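You operate a simulated robot arm through the tools that you are given. There is no shell and no other tool.

You run a simulated robot arm. Do the job below in one go: nothing can be reset, and whatever is moved stays where it is left.

## Task
Set both frames for the half pallet and close them on it.
Fine: both dial knobs on 1, then both valve levers to IN.

Only the result counts: the job must be done as asked and must still hold three seconds after the hand-in. Knocking over, shifting, dropping, spilling or breaking anything else fails it.

## Robot
A 6-joint arm with a two-finger gripper, fixed in place. Base frame: the origin is at the foot of the arm, x ahead of it, y to its left, z up. Units: cm, rad, N and s.
With the tool pointing down near the work surface it reaches from about 32 to 72 cm from the base axis. Its first joint turns from -2.897 to 2.897 rad. Payload 3.43 kg.
The TCP is the grasp point between the finger pads, 2 cm short of the fingertips. In the tool frame z runs along the fingers and y along their closing line. Largest opening 19 cm; the body of the gripper starts 24.8 cm behind the TCP.
Orientation is that of the tool frame in the base frame, as [roll, pitch, yaw] about the fixed x, y, z axes, in that order (R = Rz(yaw) Ry(pitch) Rx(roll)). With the fingers straight down and closing along the base's y, the tool's x points along the base's -x, its y along +y and its z along -z.

## Interface
- The arm moves only by the tool apply_moves. Its argument "plan" is one flat list of numbers, 7 for each row, row after row: the shift along the tool's x, y, z in cm, then the turn, a rotation vector about the tool's x, y, z in rad, then the finger opening in cm, from 0 to 19. In form: [dx, dy, dz, wx, wy, wz, claw, dx, dy, dz, wx, wy, wz, claw, ...]. A call has 1 to 20 rows; each row shifts and turns the commanded pose from where the row before left it, along the tool's axes as they then stand. Rows are played at 5 a second. More than 5 cm and 0.15 rad between two rows, or a gripper value outside its range, and nothing of the call is played. Where a pose cannot be reached the arm comes as near as it can. A force on the tool above 40 N (or 10 N above the force at the start of the call, whichever is more), or a blocked arm, ends the call early, and 0.2 s more pass. Each finger travels about 15.3 cm/s and halts on what it meets, pressing with about 44 N; the grip force reading is that of the motor and also rises with nothing between the fingers. The clock runs only during rows and for 0.2 s after the last one: add rows that do not move to give the fingers time. It gives the time, the measured TCP pose, the force on the tool (base axes), the opening and the grip force at its end, in the units of the frame above (readings bear some noise), with the torque about the TCP (base axes, N m) and any sound that the robot's microphone picked up, and new pictures: "show" is both (left out), scene, wrist or none.
- Cameras (640 x 400 px; columns grow to the right, rows downward): "scene" is fixed at [39.71, 66.52, 134.66]; the picture's right is [-0.97, -0.25, 0.00], its down [-0.09, 0.34, -0.93] and it looks along [0.23, -0.91, -0.35] (base axes); focal length 349 px, centre (320, 200). "wrist" rides on the gripper at [7.1, -0.8, -28.8] in the tool frame; the picture's right is [0.12, 0.99, 0.00], its down [-0.96, 0.12, -0.25] and it looks along [-0.25, 0.03, 0.97] (tool axes); focal length 261 px, centre (320, 200). There is no depth. A picture from a camera that has moved, and an enlarged one, comes with that camera's place and axes in the base frame and with its lens. The place of the scene camera against the robot may be out by one fixed shift of up to 1.8 cm in any direction.
- slide_trunk(by): slides the trunk up (or, below 0, down) by that many cm; the arm rides with it, the base frame stays. It gives what a move gives, with no picture.
- inspect(camera, box): a new picture of the part [left, top, right, bottom] of that camera's present view, enlarged. The clock stands still meanwhile.
- job_done(): hands the job in; it is judged then, once.

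Nothing tells you positions but the pictures and the camera data. Unless the task says otherwise, let go and move clear before handing in.

The tools are called as name(argument=value, ...) on one line, values as JSON. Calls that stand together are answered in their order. apply_moves: Moves the arm, as the interface text tells. Its arguments: {"type":"object","properties":{"plan":{"type":"array"},"show":{"type":"string","enum":["both","scene","wrist","none"]}},"required":["plan"]} The other tools are called the same way: slide_trunk (by) slides the trunk up or down; inspect (camera, box) takes an enlarged picture of a part of a camera's view; job_done () hands the job in.

At the start:

```text
t: 0.0
position: [73.59, -38.03, 104.02]
tcp_rot: [-3.141, -0.001, 3.141]
force: [0.3, -1.3, -0.4]
ft_torque: [-0.01, 0.0, 0.01]
width: 19.0
grasp_force: 0.0
trunk travel left (down, up): [-20.0, 24.0]
```

scene: 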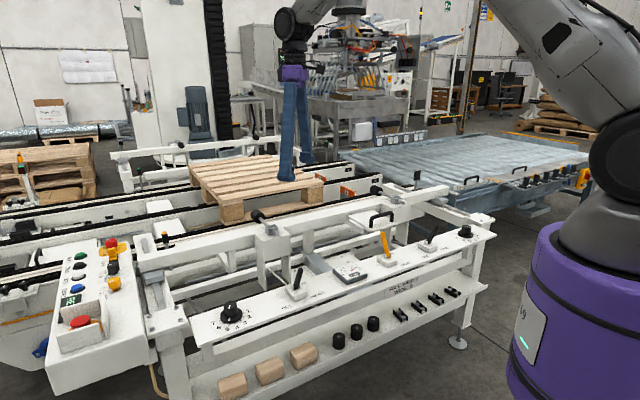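
wrist: 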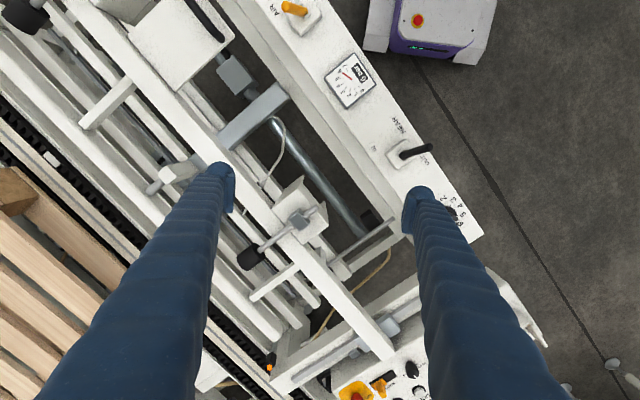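

I see a conveyor with a pallet, and a white panel in front with a dial knob on the left, a lever next to it, an orange lever in the middle, and another lever and knob to the right. I'll enlarge the pictures to read the labels before moving.

inspect(camera="scene", box=[190, 260, 350, 360])

inspect(camera="scene", box=[350, 200, 510, 300])

inspect(camera="wrist", box=[360, 110, 520, 250])

inspect(camera="wrist", box=[250, 0, 410, 100])

```text
4.00 times, centred on (270, 310) of scene
camera zoom: at [39.71, 66.52, 134.66], right [-0.97, -0.25, 0.0], down [-0.09, 0.34, -0.93], along [0.23, -0.91, -0.35], focal length 1395 px, centre (520, -240)
```

zoom: 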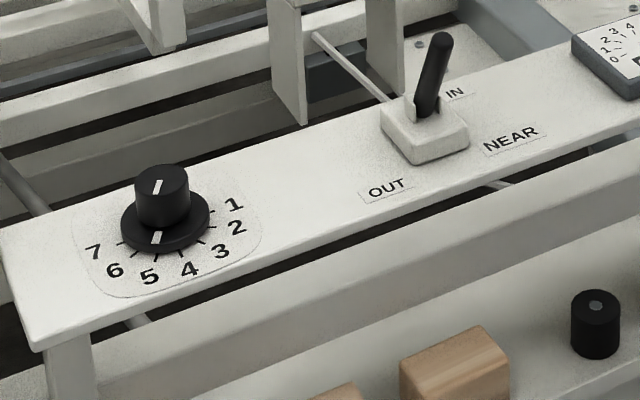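

```text
4.00 times, centred on (430, 250) of scene
camera zoom: at [39.71, 66.52, 134.66], right [-0.97, -0.25, 0.0], down [-0.09, 0.34, -0.93], along [0.23, -0.91, -0.35], focal length 1395 px, centre (-120, 0)
```

zoom: 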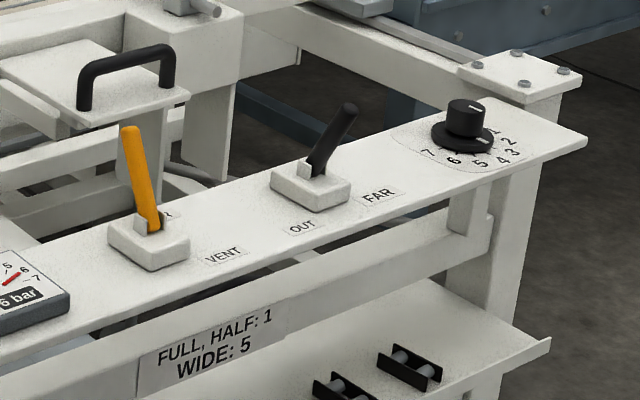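

```text
2.86 times, centred on (440, 180) of wrist
camera zoom: at [66.43, -38.72, 132.73], right [-0.12, 0.99, 0.0], down [0.96, 0.12, 0.25], along [0.24, 0.03, -0.97], focal length 745 px, centre (-23, 257)
```

zoom: 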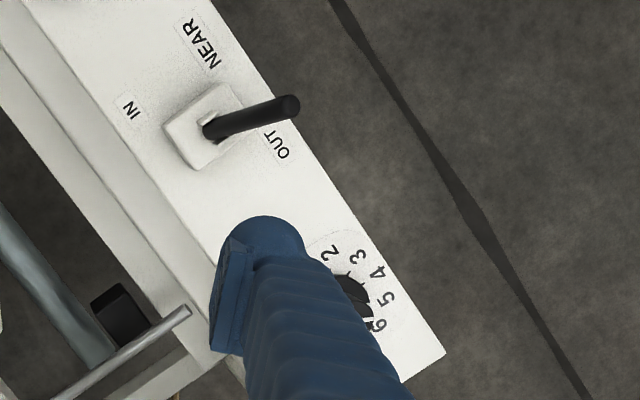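

```text
4.00 times, centred on (330, 50) of wrist
camera zoom: at [66.43, -38.72, 132.73], right [-0.12, 0.99, 0.0], down [0.96, 0.12, 0.25], along [0.24, 0.03, -0.97], focal length 1043 px, centre (280, 800)
```

zoom: 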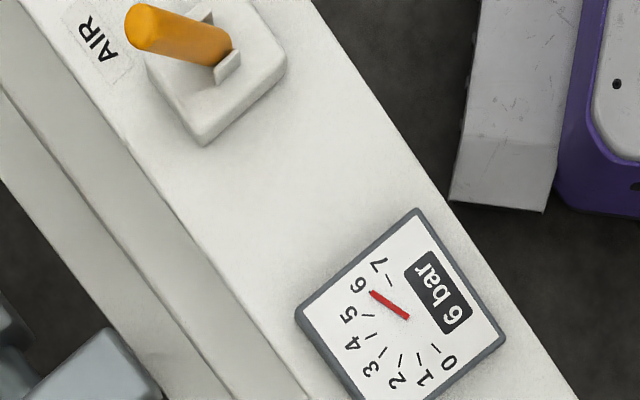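

The placard reads "FULL, HALF: 1 / WIDE: 5". Both dials look to be at about 5, both black levers are at OUT, and the orange AIR lever is on at 6 bar. I place the panel near z≈70, with the near knob at about (83,-5), the near lever at (69,-20), the far lever at (28,-62) and the far knob at (13,-77). I'll first move the hand high above the near knob to look down on it.

apply_moves(plan=[-0.97, 3.31, 0, 0, 0, 0, 12, -0.97, 3.31, 0, 0, 0, 0, 10, -0.97, 3.31, 0, 0, 0, 0, 8, -0.97, 3.31, 0, 0, 0, 0, 8, -0.97, 3.31, 0, 0, 0, 0, 8, -0.97, 3.31, 0, 0, 0, 0, 8, -0.97, 3.31, 0, 0, 0, 0, 8, -0.97, 3.31, 0, 0, 0, 0, 8, -0.97, 3.31, 0, 0, 0, 0, 8, -0.97, 3.31, 0, 0, 0, 0, 8, 0, 0, 0, 0, 0, 0, 8])

```text
t: 2.4
position: [83.3, -4.87, 104.08]
tcp_rot: [-3.14, -0.001, -3.142]
force: [-0.6, -0.1, 0.0]
ft_torque: [-0.12, -0.02, 0.04]
width: 8.01
grasp_force: 0.0
trunk travel left (down, up): [-20.0, 24.0]
camera wrist: at [76.16, -5.73, 132.84], right [-0.12, 0.99, 0.0], down [0.96, 0.12, 0.25], along [0.25, 0.03, -0.97], focal length 261 px, centre (320, 200)
```

scene: 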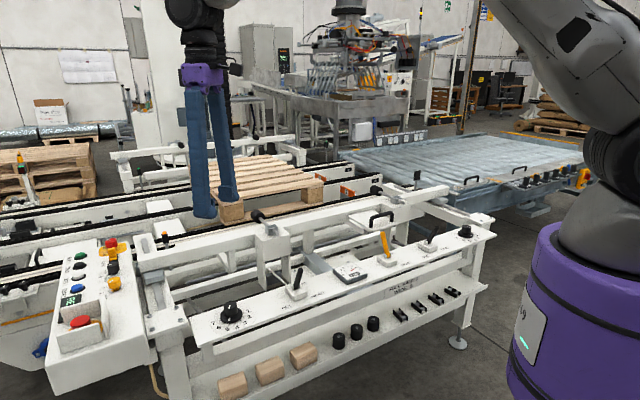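
wrist: 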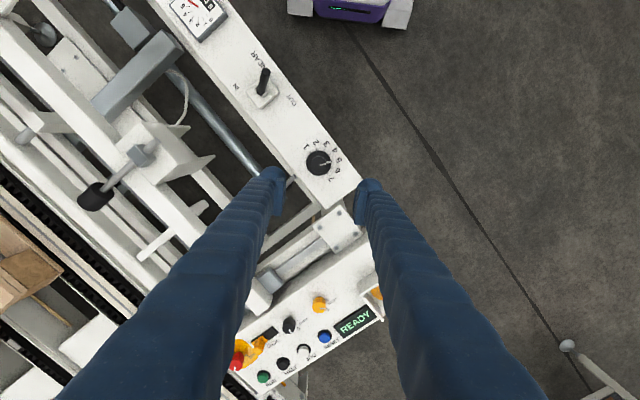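

The near knob is now in clear view below the hand, close to the image centre. I'll enlarge it.

inspect(camera="wrist", box=[270, 125, 366, 185])

inspect(camera="wrist", box=[220, 40, 316, 100])

inspect(camera="scene", box=[140, 220, 460, 400])

```text
6.67 times, centred on (318, 155) of wrist
camera zoom: at [76.16, -5.73, 132.84], right [-0.12, 0.99, 0.0], down [0.96, 0.12, 0.25], along [0.25, 0.03, -0.97], focal length 1738 px, centre (333, 500)
```

zoom: 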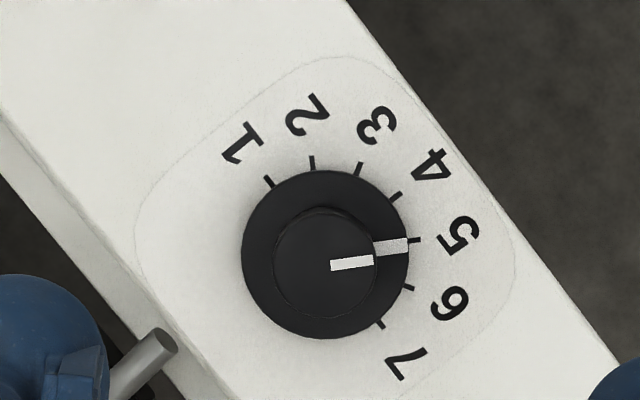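

```text
6.67 times, centred on (268, 70) of wrist
camera zoom: at [76.16, -5.73, 132.84], right [-0.12, 0.99, 0.0], down [0.96, 0.12, 0.25], along [0.25, 0.03, -0.97], focal length 1738 px, centre (667, 1067)
```

zoom: 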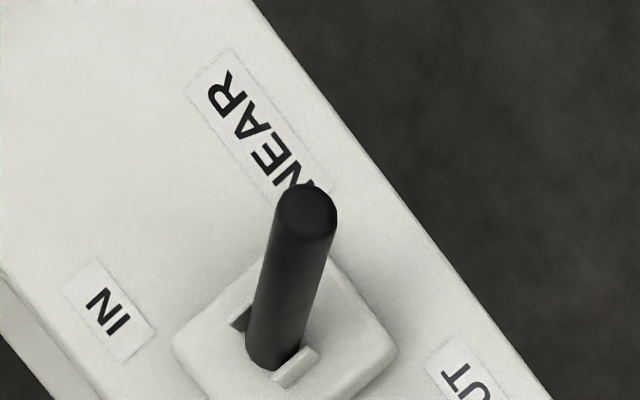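

```text
2.00 times, centred on (300, 310) of scene
camera zoom: at [39.71, 66.52, 134.66], right [-0.97, -0.25, 0.0], down [-0.09, 0.34, -0.93], along [0.23, -0.91, -0.35], focal length 698 px, centre (360, -20)
```

zoom: 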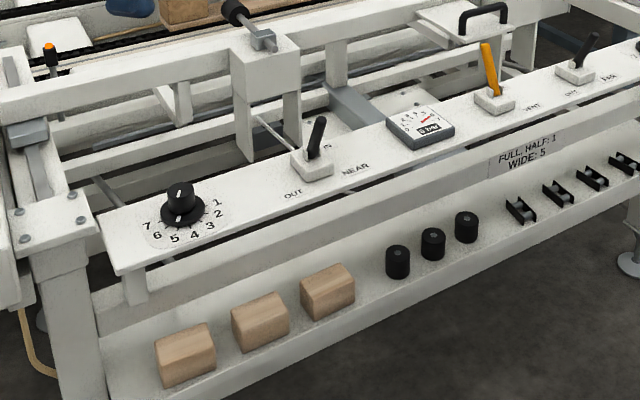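

The near knob's axis is at about (83.15, -5.25), with the knob 3.4 cm across and its top near z≈74. The pointer is on 5, so it must turn about 122° counter-clockwise seen from above. I'll pre-turn the hand the other way while going partly down, and check that the arm can reach there.

apply_moves(plan=[0, 0, 2, 0, 0, 0.15, 8, 0, 0, 2, 0, 0, 0.15, 8, 0, 0, 2, 0, 0, 0.15, 8, 0, 0, 2, 0, 0, 0.15, 8, 0, 0, 2, 0, 0, 0.15, 8, 0, 0, 2, 0, 0, 0.15, 8, 0, 0, 2, 0, 0, 0.15, 8, 0, 0, 0, 0, 0, 0, 8])

```text
t: 4.2
position: [83.3, -4.78, 90.12]
tcp_rot: [3.141, 0.0, 2.091]
force: [-0.1, -0.1, -0.3]
ft_torque: [-0.01, 0.01, 0.01]
width: 7.98
grasp_force: 0.1
trunk travel left (down, up): [-20.0, 24.0]
camera wrist: at [78.98, 1.05, 118.82], right [0.8, 0.6, 0.0], down [0.58, -0.78, 0.25], along [0.15, -0.2, -0.97], focal length 261 px, centre (320, 200)
```

scene: 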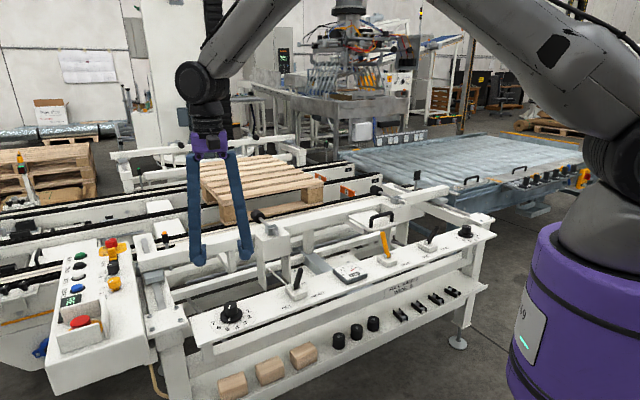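
wrist: 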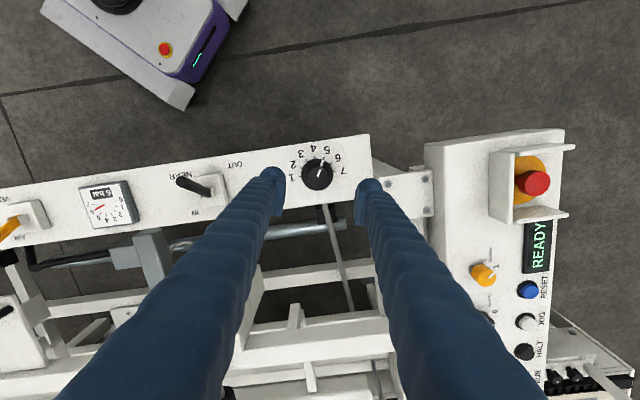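

The arm reaches this spot comfortably. I'll refine the knob position from this closer view before descending.

inspect(camera="wrist", box=[270, 140, 366, 200])

```text
6.67 times, centred on (318, 170) of wrist
camera zoom: at [78.98, 1.05, 118.82], right [0.8, 0.6, 0.0], down [0.58, -0.78, 0.25], along [0.15, -0.2, -0.97], focal length 1738 px, centre (333, 400)
```

zoom: 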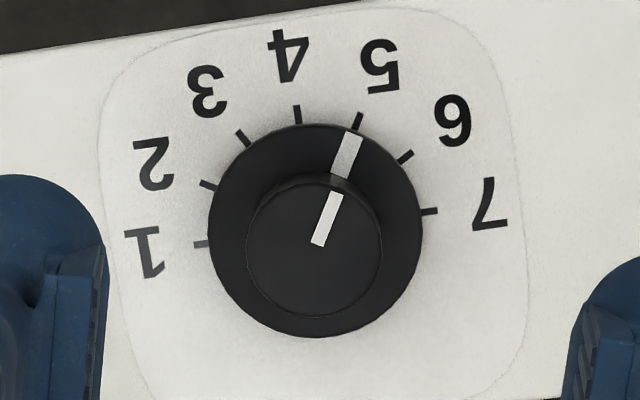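

The knob axis refines to about (83.05, -5.28). I'll correct the hand sideways and lower it to just above the knob top.

apply_moves(plan=[-0.15, -0.2, 1, 0, 0, 0, 7, -0.15, -0.2, 2, 0, 0, 0, 7, 0, 0, 2, 0, 0, 0, 7, 0, 0, 2, 0, 0, 0, 7, 0, 0, 2, 0, 0, 0, 7, 0, 0, 2, 0, 0, 0, 7, 0, 0, 1.5, 0, 0, 0, 7, 0, 0, 1.0, 0, 0, 0, 7, 0, 0, 0, 0, 0, 0, 7])

```text
t: 6.2
position: [82.94, -5.32, 76.52]
tcp_rot: [3.14, 0.0, 2.093]
force: [0.5, 0.6, -0.7]
ft_torque: [0.01, -0.01, 0.01]
width: 7.0
grasp_force: 0.2
trunk travel left (down, up): [-20.0, 24.0]
camera wrist: at [78.68, 0.49, 105.26], right [0.8, 0.6, 0.0], down [0.58, -0.78, 0.25], along [0.15, -0.2, -0.97], focal length 261 px, centre (320, 200)
```

scene: 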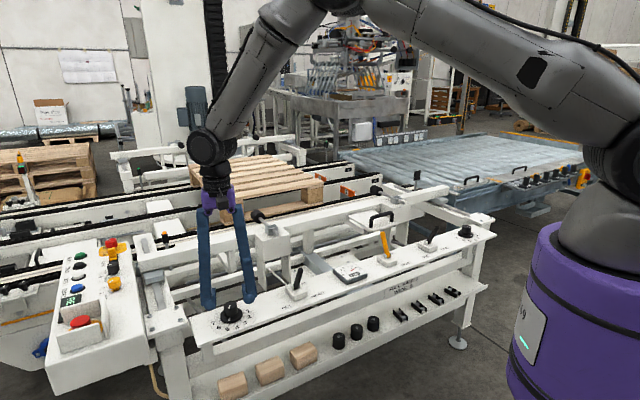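
wrist: 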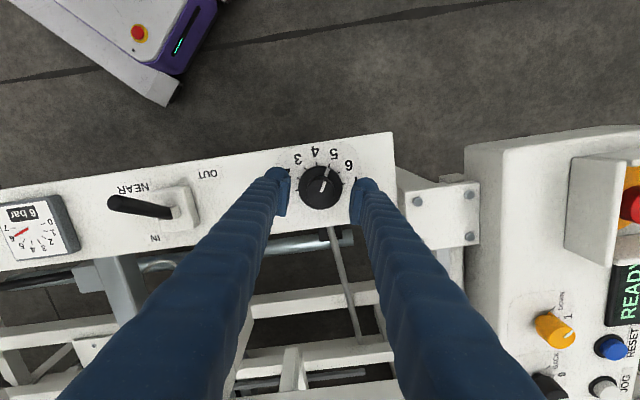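

inspect(camera="wrist", box=[240, 130, 400, 230])

inspect(camera="scene", box=[180, 270, 276, 330])

```text
4.00 times, centred on (320, 180) of wrist
camera zoom: at [78.68, 0.49, 105.26], right [0.8, 0.6, 0.0], down [0.58, -0.78, 0.25], along [0.15, -0.2, -0.97], focal length 1043 px, centre (320, 280)
```

zoom: 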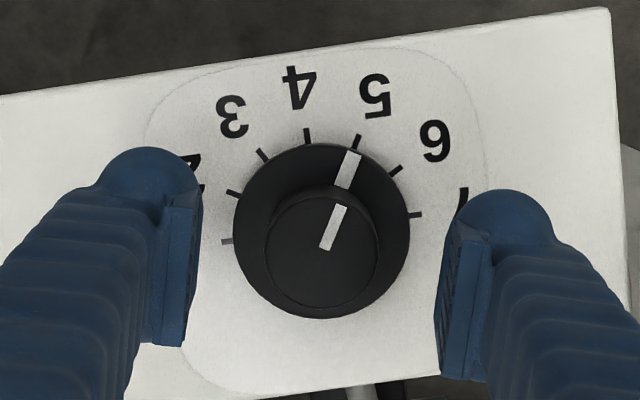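

```text
6.67 times, centred on (228, 300) of scene
camera zoom: at [39.71, 66.52, 134.66], right [-0.97, -0.25, 0.0], down [-0.09, 0.34, -0.93], along [0.23, -0.91, -0.35], focal length 2325 px, centre (933, -467)
```

zoom: 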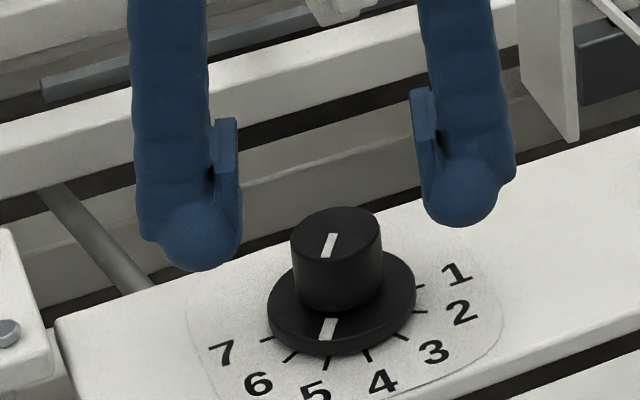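

The hand is well centred on the knob, with the tips at about the level of its top. I'll lower 2 cm, close on it and check the grip.

apply_moves(plan=[0, 0, 0.7, 0, 0, 0, 7, 0, 0, 0.7, 0, 0, 0, 7, 0, 0, 0.6, 0, 0, 0, 7, 0, 0, 0, 0, 0, 0, 5, 0, 0, 0, 0, 0, 0, 3, 0, 0, 0, 0, 0, 0, 2.5, 0, 0, 0, 0, 0, 0, 2.5])

```text
t: 7.8
position: [83.12, -5.37, 74.57]
tcp_rot: [-3.141, 0.0, 2.092]
force: [6.6, 3.6, 0.9]
ft_torque: [0.06, -0.04, 0.01]
width: 3.48
grasp_force: 44.6
trunk travel left (down, up): [-20.0, 24.0]
camera wrist: at [78.73, 0.46, 103.22], right [0.8, 0.6, 0.0], down [0.58, -0.78, 0.25], along [0.15, -0.2, -0.97], focal length 261 px, centre (320, 200)
```

scene: 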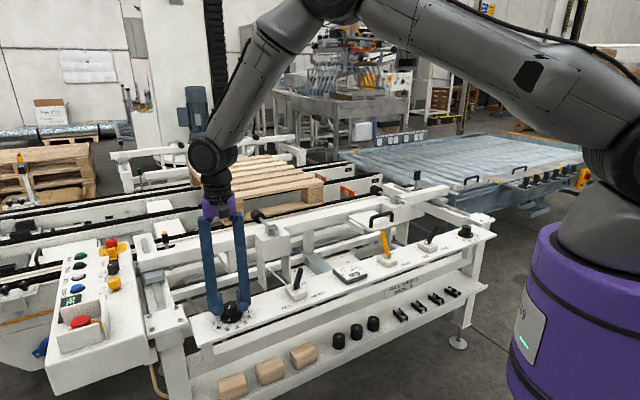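
wrist: 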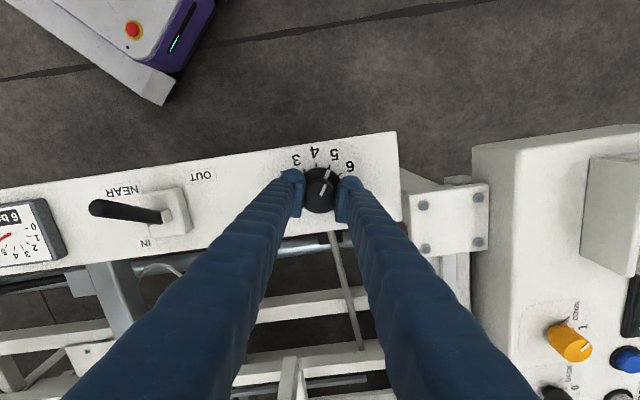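

The knob is gripped at 3.48 cm with 44 N. I'll turn it one part counter-clockwise (seen from above) and see whether it follows.

apply_moves(plan=[0, 0, 0, 0, 0, -0.1, 2.5, 0, 0, 0, 0, 0, -0.1, 2.5, 0, 0, 0, 0, 0, -0.1, 2.5, 0, 0, 0, 0, 0, -0.1, 2.5, 0, 0, 0, 0, 0, -0.1, 2.5, 0, 0, 0, 0, 0, 0, 2.5], show="wrist")

```text
t: 9.2
position: [83.01, -5.39, 74.57]
tcp_rot: [-3.141, 0.001, 2.594]
force: [13.4, 1.1, -0.5]
ft_torque: [0.05, -0.17, 0.01]
width: 3.49
grasp_force: 44.8
trunk travel left (down, up): [-20.0, 24.0]
camera wrist: at [76.52, -2.28, 103.23], right [0.42, 0.91, 0.0], down [0.88, -0.4, 0.25], along [0.23, -0.1, -0.97], focal length 261 px, centre (320, 200)
```

wrist: 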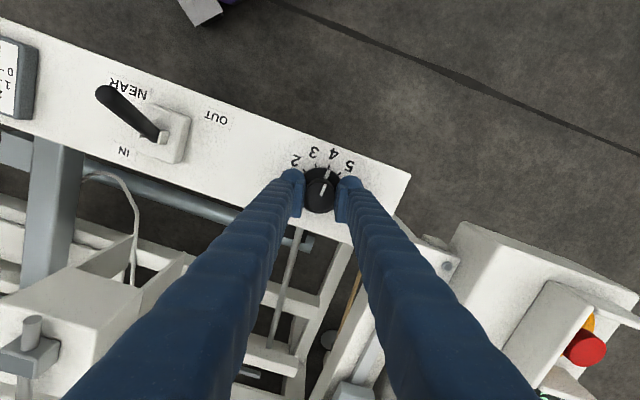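

The knob follows the hand, and the pointer is now at 4. There is a 13 N side load, so I'll ease the hand slightly in +x and keep turning.

apply_moves(plan=[-0.15, 0.09, 0, 0, 0, 0, 2.5, 0, 0, 0, 0, 0, -0.1, 2.5, 0, 0, 0, 0, 0, -0.1, 2.5, 0, 0, 0, 0, 0, -0.1, 2.5, 0, 0, 0, 0, 0, -0.1, 2.5, 0, 0, 0, 0, 0, -0.1, 2.5, 0, 0, 0, 0, 0, 0, 2.5], show="wrist")

```text
t: 10.8
position: [83.06, -5.23, 74.58]
tcp_rot: [-3.142, -0.002, 3.095]
force: [-8.0, -2.6, 5.3]
ft_torque: [-0.03, 0.27, 0.04]
width: 3.47
grasp_force: 44.6
trunk travel left (down, up): [-20.0, 24.0]
camera wrist: at [75.96, -5.74, 103.24], right [-0.07, 1.0, 0.0], down [0.97, 0.07, 0.25], along [0.24, 0.02, -0.97], focal length 261 px, centre (320, 200)
```

wrist: 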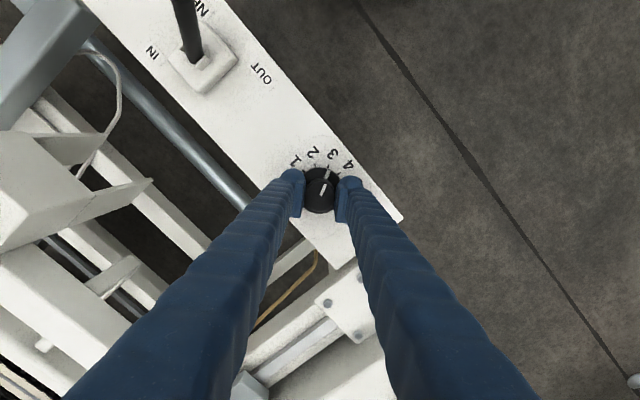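

The pointer is close to 3. I'll continue toward 1 with a small easing of the side load.

apply_moves(plan=[0.07, -0.03, 0, 0, 0, 0, 2.5, 0, 0, 0, 0, 0, -0.1, 2.5, 0, 0, 0, 0, 0, -0.1, 2.5, 0, 0, 0, 0, 0, -0.1, 2.5, 0, 0, 0, 0, 0, -0.1, 2.5, 0, 0, 0, 0, 0, -0.1, 2.5, 0, 0, 0, 0, 0, -0.1, 2.5, 0, 0, 0, 0, 0, 0, 2.5], show="wrist")

```text
t: 12.6
position: [83.09, -5.43, 74.48]
tcp_rot: [3.141, -0.001, -2.589]
force: [-8.3, 3.0, -6.6]
ft_torque: [0.07, 0.01, 0.01]
width: 3.48
grasp_force: 45.5
trunk travel left (down, up): [-20.0, 24.0]
camera wrist: at [77.48, -9.65, 103.23], right [-0.62, 0.78, 0.0], down [0.76, 0.6, 0.25], along [0.19, 0.15, -0.97], focal length 261 px, centre (320, 200)
```

wrist: 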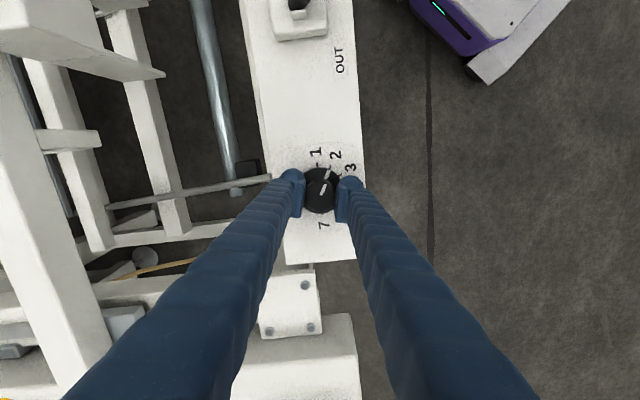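

The pointer is near 2, so about half a radian remains.

apply_moves(plan=[0.05, -0.04, 0, 0, 0, 0, 2.5, 0, 0, 0, 0, 0, -0.1, 2.5, 0, 0, 0, 0, 0, -0.1, 2.5, 0, 0, 0, 0, 0, -0.1, 2.5, 0, 0, 0, 0, 0, -0.1, 2.5, 0, 0, 0, 0, 0, -0.09, 2.5, 0, 0, 0, 0, 0, 0, 2.5], show="wrist")

inspect(camera="wrist", box=[272, 140, 368, 240])

inspect(camera="scene", box=[180, 270, 276, 330])

```text
t: 14.2
position: [83.06, -5.24, 74.46]
tcp_rot: [3.14, -0.001, -2.1]
force: [-8.2, 15.1, -5.0]
ft_torque: [0.17, 0.07, 0.02]
width: 3.47
grasp_force: 45.5
trunk travel left (down, up): [-20.0, 24.0]
camera wrist: at [80.21, -11.74, 103.24], right [-0.92, 0.4, 0.0], down [0.39, 0.89, 0.25], along [0.1, 0.23, -0.97], focal length 261 px, centre (320, 200)
```

wrist: 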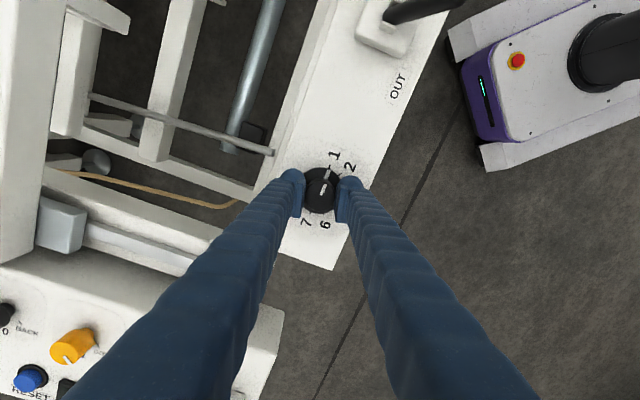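

```text
4.00 times, centred on (320, 190) of wrist
camera zoom: at [80.21, -11.74, 103.24], right [-0.92, 0.4, 0.0], down [0.39, 0.89, 0.25], along [0.1, 0.23, -0.97], focal length 1043 px, centre (320, 240)
```

zoom: 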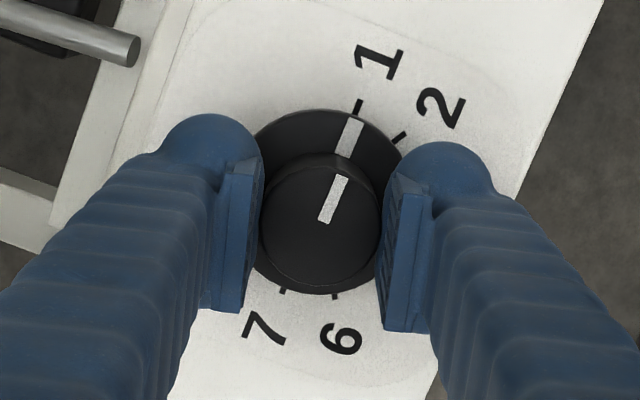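

```text
6.67 times, centred on (228, 300) of scene
camera zoom: at [39.71, 66.52, 134.66], right [-0.97, -0.25, 0.0], down [-0.09, 0.34, -0.93], along [0.23, -0.91, -0.35], focal length 2325 px, centre (933, -467)
```

zoom: 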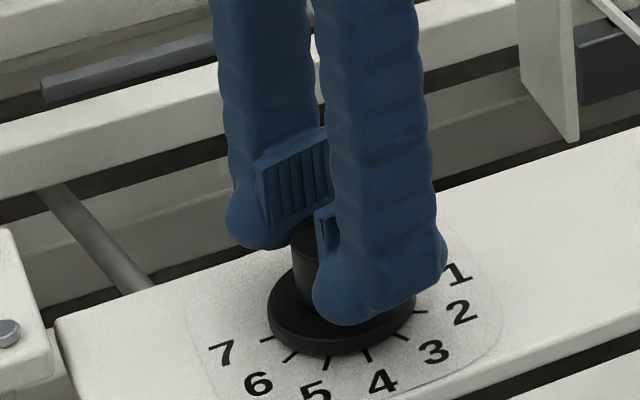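

The pointer lines up with the tick of 1. I'll open the fingers, rise a little and verify that it stays there.

apply_moves(plan=[0, 0, 0, 0, 0, 0, 4.5, 0, 0, 0, 0, 0, 0, 7, 0, 0, 0, 0, 0, 0, 7, 0, 0, -1.5, 0, 0, 0, 7, 0, 0, -2, 0, 0, 0, 7, 0, 0, -3, 0, 0, 0, 7, 0, 0, 0, 0, 0, 0, 7])

inspect(camera="wrist", box=[272, 130, 368, 230])

```text
t: 15.8
position: [83.1, -5.25, 81.19]
tcp_rot: [3.14, 0.002, -2.1]
force: [0.3, 0.3, 0.2]
ft_torque: [0.0, -0.05, 0.0]
width: 7.01
grasp_force: 0.1
trunk travel left (down, up): [-20.0, 24.0]
camera wrist: at [80.22, -11.73, 109.86], right [-0.92, 0.4, 0.0], down [0.39, 0.89, 0.25], along [0.1, 0.23, -0.97], focal length 261 px, centre (320, 200)
```

scene: 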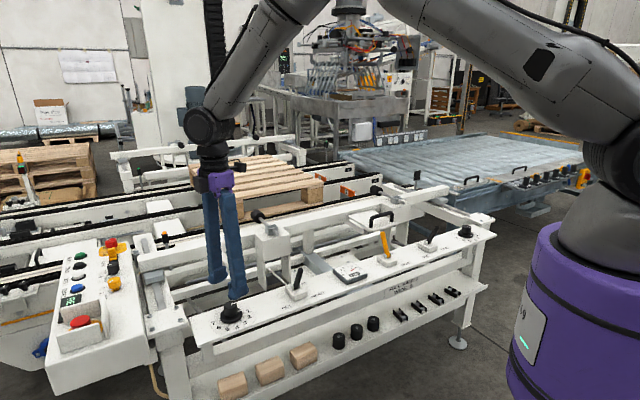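
wrist: 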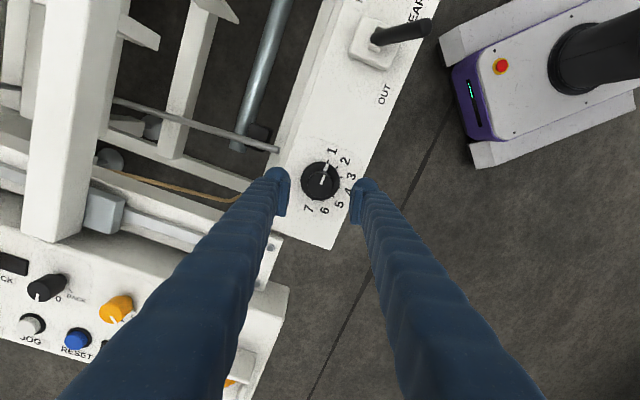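

```text
4.00 times, centred on (320, 180) of wrist
camera zoom: at [80.22, -11.73, 109.86], right [-0.92, 0.4, 0.0], down [0.39, 0.89, 0.25], along [0.1, 0.23, -0.97], focal length 1043 px, centre (320, 280)
```

zoom: 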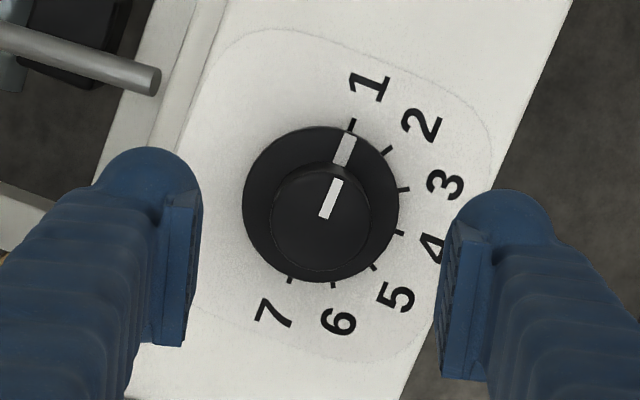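

The near knob holds on 1. Next I'll rise, turn the wrist back and travel high along the panel toward the far knob.

apply_moves(plan=[0, 0, -3, 0, 0, 0.15, 7, 0, 0, -3, 0, 0, 0.15, 7, 0, 0, -3, 0, 0, 0.15, 7, 0, 0, -3, 0, 0, 0.15, 7, 0, 0, -3, 0, 0, 0.15, 7, 0, 0, -3, 0, 0, 0.15, 7, 0, 0, -3, 0, 0, 0.15, 7, 0, 0, -3, 0, 0, 0.15, 7, 2.65, -3.76, 0, 0, 0, 0, 7, 2.65, -3.76, 0, 0, 0, 0, 7, 2.65, -3.76, 0, 0, 0, 0, 7, 2.65, -3.76, 0, 0, 0, 0, 7, 2.65, -3.76, 0, 0, 0, 0, 7, 2.65, -3.76, 0, 0, 0, 0, 7, 2.65, -3.76, 0, 0, 0, 0, 7, 2.65, -3.76, 0, 0, 0, 0, 7, 2.65, -3.76, 0, 0, 0, 0, 7, 0, 0, 0, 0, 0, 0, 7])

```text
t: 19.6
position: [54.06, -34.97, 105.07]
tcp_rot: [3.141, -0.001, 2.985]
force: [-0.9, -0.2, 0.2]
ft_torque: [0.06, 0.0, 0.02]
width: 7.01
grasp_force: 0.0
trunk travel left (down, up): [-20.0, 24.0]
camera wrist: at [47.03, -34.65, 133.82], right [0.04, 1.0, 0.0], down [0.97, -0.04, 0.25], along [0.25, -0.01, -0.97], focal length 261 px, centre (320, 200)
```

scene: 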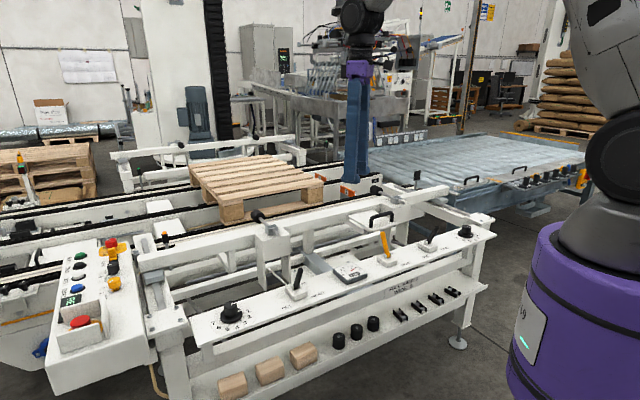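
wrist: 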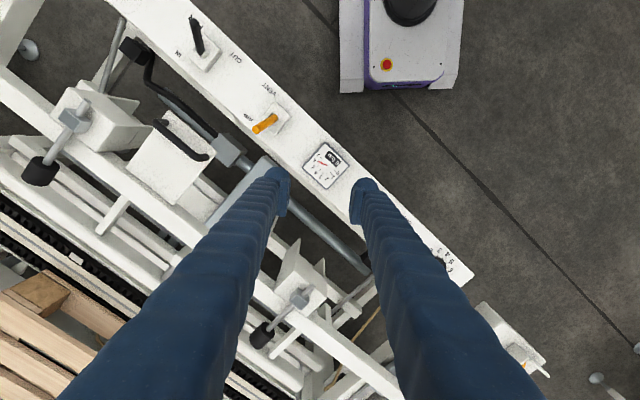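

The route is clear. I'll turn the wrist on and continue to a spot above the far knob.

apply_moves(plan=[0, 0, 0, 0, 0, 0.15, 7, 0, 0, 0, 0, 0, 0.15, 7, 0, 0, 0, 0, 0, 0.15, 7, 0, 0, 0, 0, 0, 0.15, 7, 0, 0, 0, 0, 0, 0.15, 7, 0, 0, 0, 0, 0, 0.15, 7, 0, 0, 0, 0, 0, 0.15, 7, -2.05, -4.44, 0, 0, 0, 0, 7, -2.05, -4.44, 0, 0, 0, 0, 7, -2.05, -4.44, 0, 0, 0, 0, 7, -2.05, -4.44, 0, 0, 0, 0, 7, -2.05, -4.44, 0, 0, 0, 0, 7, -2.05, -4.44, 0, 0, 0, 0, 7, -2.05, -4.44, 0, 0, 0, 0, 7, -2.05, -4.44, 0, 0, 0, 0, 7, -2.05, -4.44, 0, 0, 0, 0, 7, -2.05, -4.44, 0, 0, 0, 0, 7, -1, -2.2, 0, 0, 0, 0, 7, 0, 0, 0, 0, 0, 0, 7])

```text
t: 23.6
position: [18.17, -71.74, 105.3]
tcp_rot: [3.141, -0.001, 1.934]
force: [0.2, 0.0, -0.1]
ft_torque: [0.02, -0.03, -0.04]
width: 6.99
grasp_force: 0.0
trunk travel left (down, up): [-20.0, 24.0]
camera wrist: at [14.83, -65.41, 133.94], right [0.89, 0.46, 0.0], down [0.45, -0.86, 0.25], along [0.11, -0.22, -0.97], focal length 261 px, centre (320, 200)
```

scene: 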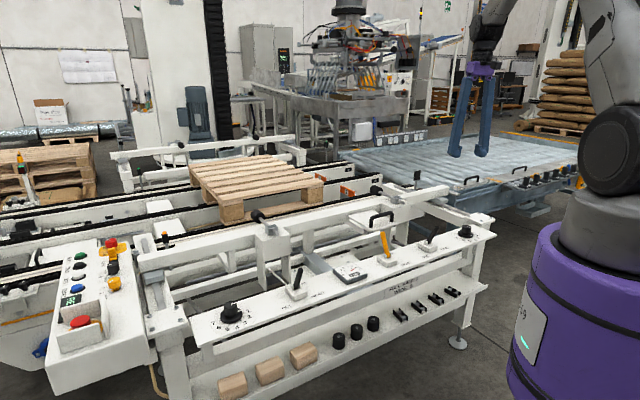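
wrist: 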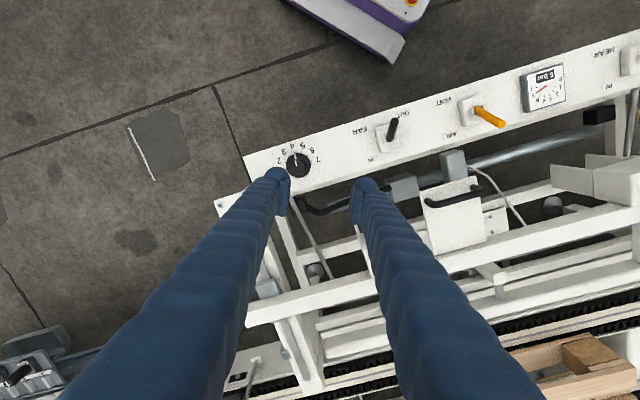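

inspect(camera="wrist", box=[250, 130, 346, 190])

inspect(camera="wrist", box=[344, 95, 440, 175])

```text
6.67 times, centred on (298, 160) of wrist
camera zoom: at [14.83, -65.41, 133.94], right [0.89, 0.46, 0.0], down [0.45, -0.86, 0.25], along [0.11, -0.22, -0.97], focal length 1738 px, centre (467, 467)
```

zoom: 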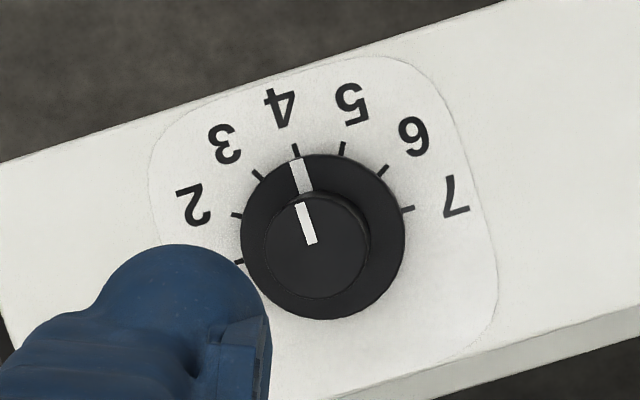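

```text
5.00 times, centred on (392, 135) of wrist
camera zoom: at [14.83, -65.41, 133.94], right [0.89, 0.46, 0.0], down [0.45, -0.86, 0.25], along [0.11, -0.22, -0.97], focal length 1303 px, centre (-40, 525)
```

zoom: 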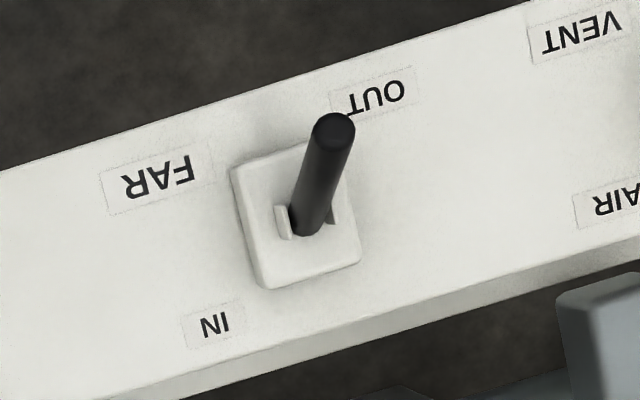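

The far knob is on 4, so it needs about 90° counter-clockwise. Its axis comes out at about (13.8, -74.6). I'll move over it, pre-turn and go part of the way down.

apply_moves(plan=[-0.56, -2.55, 0, 0, 0, 0, 7, -0.56, -2.55, 0, 0, 0, 0, 7, 0, 0, 2.5, 0, 0, 0.15, 7, 0, 0, 2.5, 0, 0, 0.15, 7, 0, 0, 2.5, 0, 0, 0.15, 7, 0, 0, 2.5, 0, 0, 0.15, 7, 0, 0, 2.5, 0, 0, 0.15, 7, 0, 0, 2.5, 0, 0, 0.15, 7, 0, 0, 3, 0, 0, 0, 7, 0, 0, 0, 0, 0, 0, 7])

inspect(camera="wrist", box=[256, 130, 384, 210])

```text
t: 25.8
position: [13.9, -74.67, 87.0]
tcp_rot: [-3.141, 0.0, 1.034]
force: [0.5, 0.3, 0.1]
ft_torque: [0.05, 0.01, 0.03]
width: 6.99
grasp_force: 0.0
trunk travel left (down, up): [-20.0, 24.0]
camera wrist: at [16.59, -68.11, 115.82], right [0.91, -0.41, 0.0], down [-0.39, -0.89, 0.25], along [-0.1, -0.23, -0.97], focal length 261 px, centre (320, 200)
```

scene: 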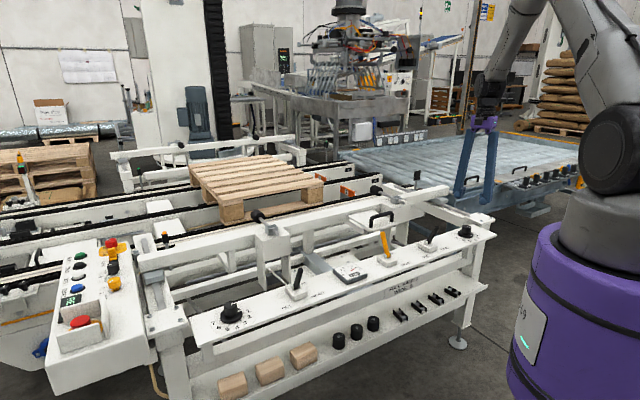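
wrist: 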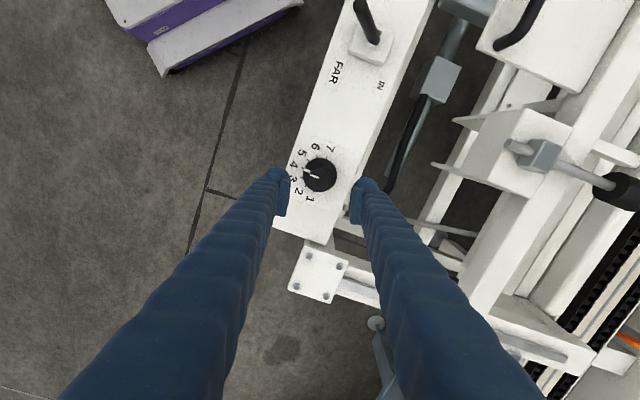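

```text
5.00 times, centred on (320, 170) of wrist
camera zoom: at [16.59, -68.11, 115.82], right [0.91, -0.41, 0.0], down [-0.39, -0.89, 0.25], along [-0.1, -0.23, -0.97], focal length 1303 px, centre (320, 350)
```

zoom: 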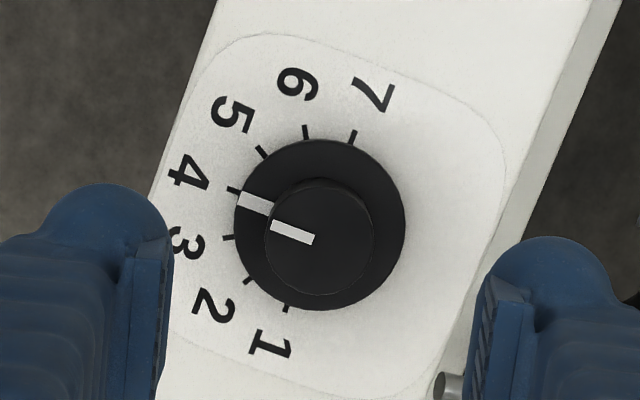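

The axis refines to (13.75, -74.5), almost under the hand. I'll lower to just above it first.

apply_moves(plan=[0.05, -0.17, 2, 0, 0, 0, 7, 0, 0, 2, 0, 0, 0, 7, 0, 0, 2, 0, 0, 0, 7, 0, 0, 2, 0, 0, 0, 7, 0, 0, 1.5, 0, 0, 0, 7, 0, 0, 1.0, 0, 0, 0, 7, 0, 0, 0, 0, 0, 0, 7])

inspect(camera="wrist", box=[256, 140, 384, 220])

inspect(camera="scene", box=[420, 200, 516, 260])

```text
t: 27.4
position: [13.74, -74.49, 76.68]
tcp_rot: [3.141, -0.001, 1.035]
force: [-0.6, -0.1, 0.6]
ft_torque: [0.01, -0.01, 0.0]
width: 7.0
grasp_force: 0.1
trunk travel left (down, up): [-20.0, 24.0]
camera wrist: at [16.52, -67.86, 105.36], right [0.91, -0.41, 0.0], down [-0.39, -0.89, 0.25], along [-0.1, -0.23, -0.97], focal length 261 px, centre (320, 200)
```

scene: 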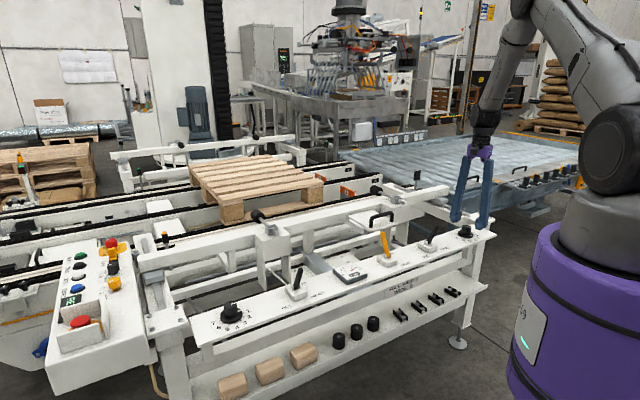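
wrist: 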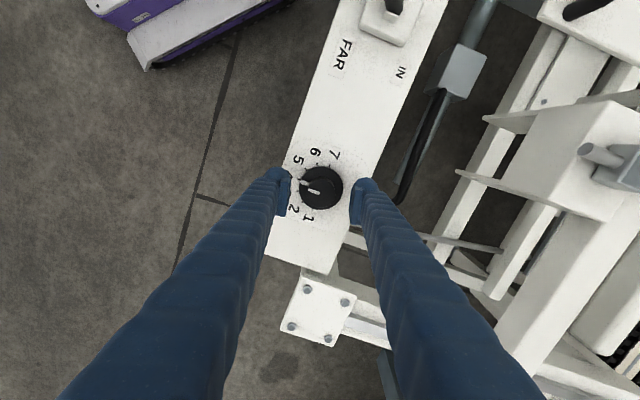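

```text
5.00 times, centred on (320, 180) of wrist
camera zoom: at [16.52, -67.86, 105.36], right [0.91, -0.41, 0.0], down [-0.39, -0.89, 0.25], along [-0.1, -0.23, -0.97], focal length 1303 px, centre (320, 300)
```

zoom: 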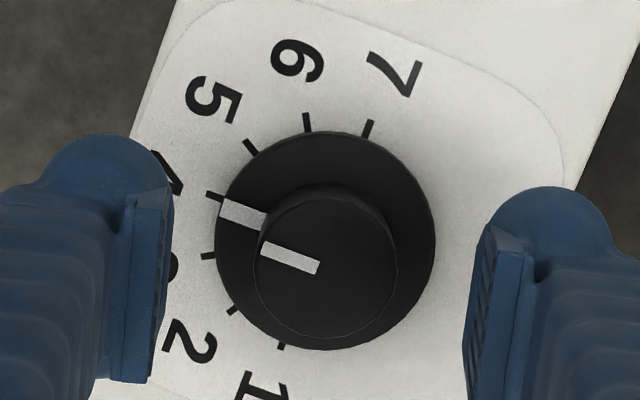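

```text
6.67 times, centred on (468, 230) of scene
camera zoom: at [39.71, 66.52, 134.66], right [-0.97, -0.25, 0.0], down [-0.09, 0.34, -0.93], along [0.23, -0.91, -0.35], focal length 2325 px, centre (-667, 0)
```

zoom: 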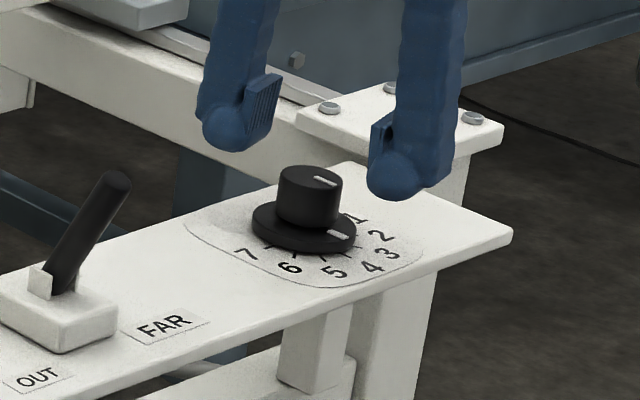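

The fingers straddle the far knob evenly. I'll lower about 2 cm and grip it.

apply_moves(plan=[0.1, 0, 0.7, 0, 0, 0, 7, 0, 0, 0.7, 0, 0, 0, 7, 0, 0, 0.7, 0, 0, 0, 7, 0, 0, 0, 0, 0, 0, 5, 0, 0, 0, 0, 0, 0, 3, 0, 0, 0, 0, 0, 0, 2.5, 0, 0, 0, 0, 0, 0, 2.5], show="wrist")

```text
t: 29.0
position: [13.81, -74.43, 74.6]
tcp_rot: [3.141, 0.002, 1.035]
force: [16.1, -7.6, -0.9]
ft_torque: [-0.05, -0.22, 0.02]
width: 3.42
grasp_force: 44.7
trunk travel left (down, up): [-20.0, 24.0]
camera wrist: at [16.66, -67.88, 103.3], right [0.91, -0.4, 0.0], down [-0.39, -0.89, 0.25], along [-0.1, -0.23, -0.97], focal length 261 px, centre (320, 200)
```

wrist: 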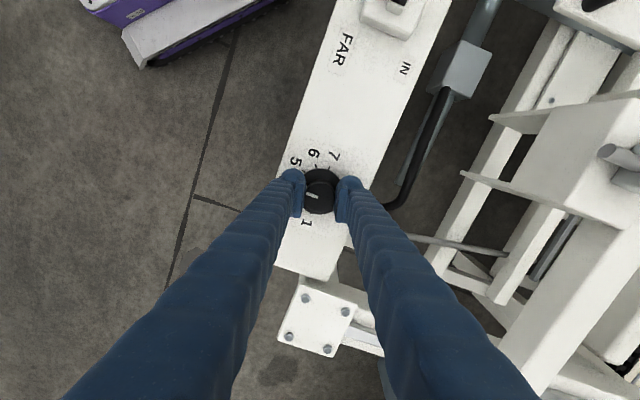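

The knob is gripped. I'll relieve the 17 N side load by 0.14 cm and turn the first part.

apply_moves(plan=[0, 0.14, 0, 0, 0, 0, 2.5, 0, 0, 0, 0, 0, -0.1, 2.5, 0, 0, 0, 0, 0, -0.1, 2.5, 0, 0, 0, 0, 0, -0.1, 2.5, 0, 0, 0, 0, 0, -0.1, 2.5, 0, 0, 0, 0, 0, -0.1, 2.5, 0, 0, 0, 0, 0, -0.1, 2.5, 0, 0, 0, 0, 0, -0.1, 2.5, 0, 0, 0, 0, 0, -0.1, 2.5, 0, 0, 0, 0, 0, 0, 2.5], show="wrist")

```text
t: 31.2
position: [13.82, -74.36, 74.59]
tcp_rot: [-3.14, 0.002, 1.835]
force: [-16.0, -7.0, 15.8]
ft_torque: [-0.19, 0.17, -0.02]
width: 3.39
grasp_force: 45.3
trunk travel left (down, up): [-20.0, 24.0]
camera wrist: at [11.0, -67.77, 103.29], right [0.93, 0.37, 0.0], down [0.36, -0.9, 0.25], along [0.09, -0.23, -0.97], focal length 261 px, centre (320, 200)
```

wrist: 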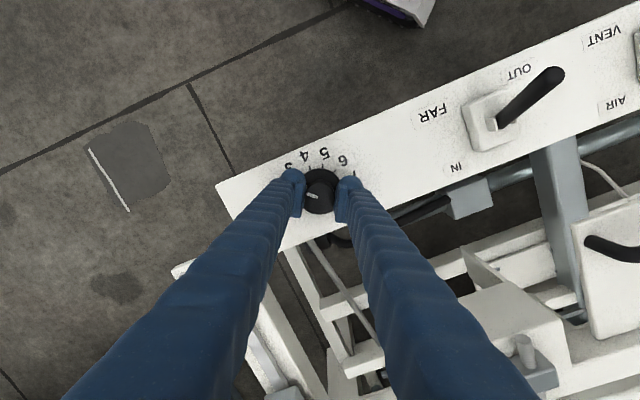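

The knob is following. I'll relieve the side and vertical load a bit and continue.

apply_moves(plan=[0, -0.13, -0.08, 0, 0, 0, 2.5, 0, 0, 0, 0, 0, -0.1, 2.5, 0, 0, 0, 0, 0, -0.1, 2.5, 0, 0, 0, 0, 0, -0.1, 2.5, 0, 0, 0, 0, 0, -0.1, 2.5, 0, 0, 0, 0, 0, -0.1, 2.5, 0, 0, 0, 0, 0, 0, 2.5], show="wrist")

inspect(camera="wrist", box=[272, 140, 368, 240])

```text
t: 32.8
position: [13.64, -74.46, 74.61]
tcp_rot: [3.141, 0.002, 2.335]
force: [-14.5, -10.0, 0.4]
ft_torque: [-0.18, 0.04, -0.05]
width: 3.37
grasp_force: 44.9
trunk travel left (down, up): [-20.0, 24.0]
camera wrist: at [8.1, -69.93, 103.3], right [0.63, 0.77, 0.0], down [0.75, -0.61, 0.25], along [0.19, -0.16, -0.97], focal length 261 px, centre (320, 200)
```

wrist: 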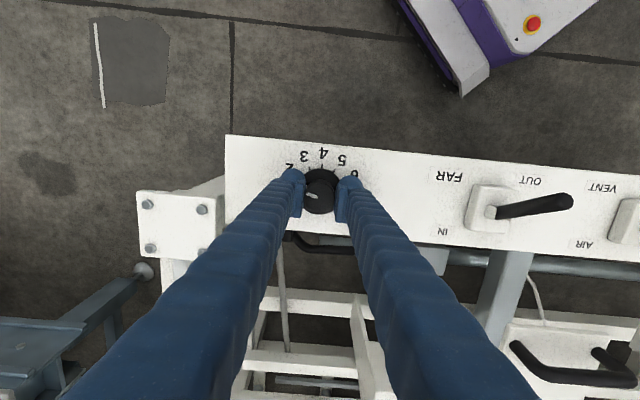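

```text
4.00 times, centred on (320, 190) of wrist
camera zoom: at [8.1, -69.93, 103.3], right [0.63, 0.77, 0.0], down [0.75, -0.61, 0.25], along [0.19, -0.16, -0.97], focal length 1043 px, centre (320, 240)
```

zoom: 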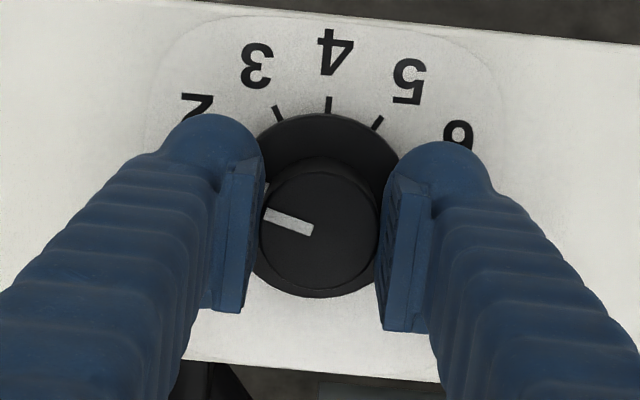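

No slip so far; 1.3 rad turned. I'll finish the remaining 0.27 rad with another small relief.

apply_moves(plan=[0, -0.13, 0, 0, 0, 0, 2.5, 0, 0, 0, 0, 0, -0.1, 2.5, 0, 0, 0, 0, 0, -0.1, 2.5, 0, 0, 0, 0, 0, -0.07, 2.5, 0, 0, 0, 0, 0, 0, 2.5, 0, 0, 0, 0, 0, 0, 2.5], show="wrist")

inspect(camera="wrist", box=[272, 140, 368, 240])

inspect(camera="scene", box=[420, 200, 516, 260])

```text
t: 34.2
position: [13.74, -74.43, 74.63]
tcp_rot: [3.141, 0.002, 2.605]
force: [-12.5, -7.6, 4.7]
ft_torque: [-0.15, -0.03, -0.33]
width: 3.39
grasp_force: 44.8
trunk travel left (down, up): [-20.0, 24.0]
camera wrist: at [7.07, -71.57, 103.29], right [0.41, 0.91, 0.0], down [0.89, -0.39, 0.25], along [0.23, -0.1, -0.97], focal length 261 px, centre (320, 200)
```

wrist: 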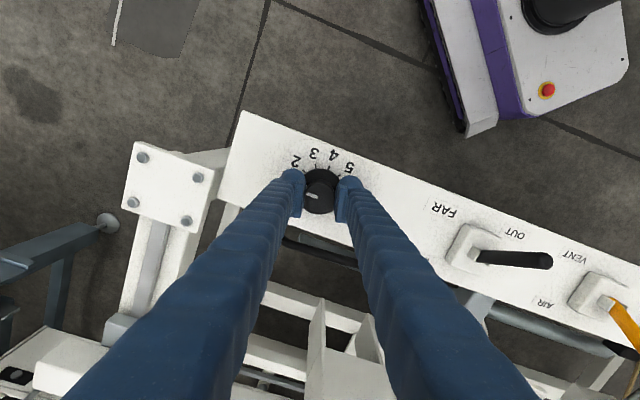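

```text
4.00 times, centred on (320, 190) of wrist
camera zoom: at [7.07, -71.57, 103.29], right [0.41, 0.91, 0.0], down [0.89, -0.39, 0.25], along [0.23, -0.1, -0.97], focal length 1043 px, centre (320, 240)
```

zoom: 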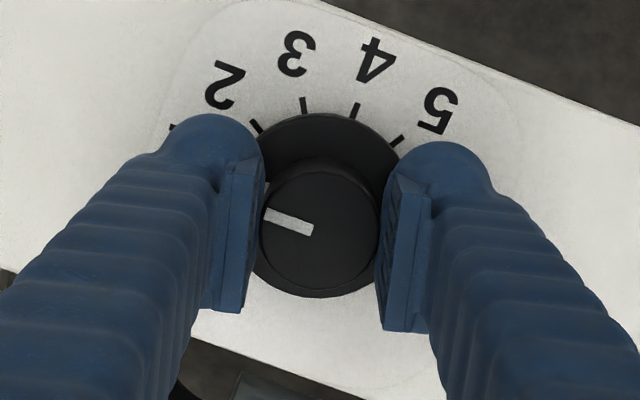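

```text
6.67 times, centred on (468, 230) of scene
camera zoom: at [39.71, 66.52, 134.66], right [-0.97, -0.25, 0.0], down [-0.09, 0.34, -0.93], along [0.23, -0.91, -0.35], focal length 2325 px, centre (-667, 0)
```

zoom: 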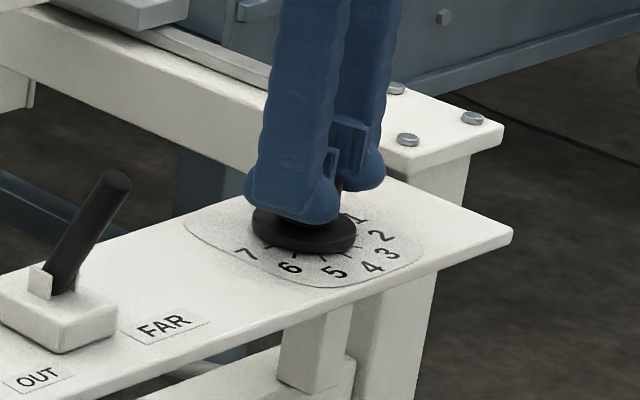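

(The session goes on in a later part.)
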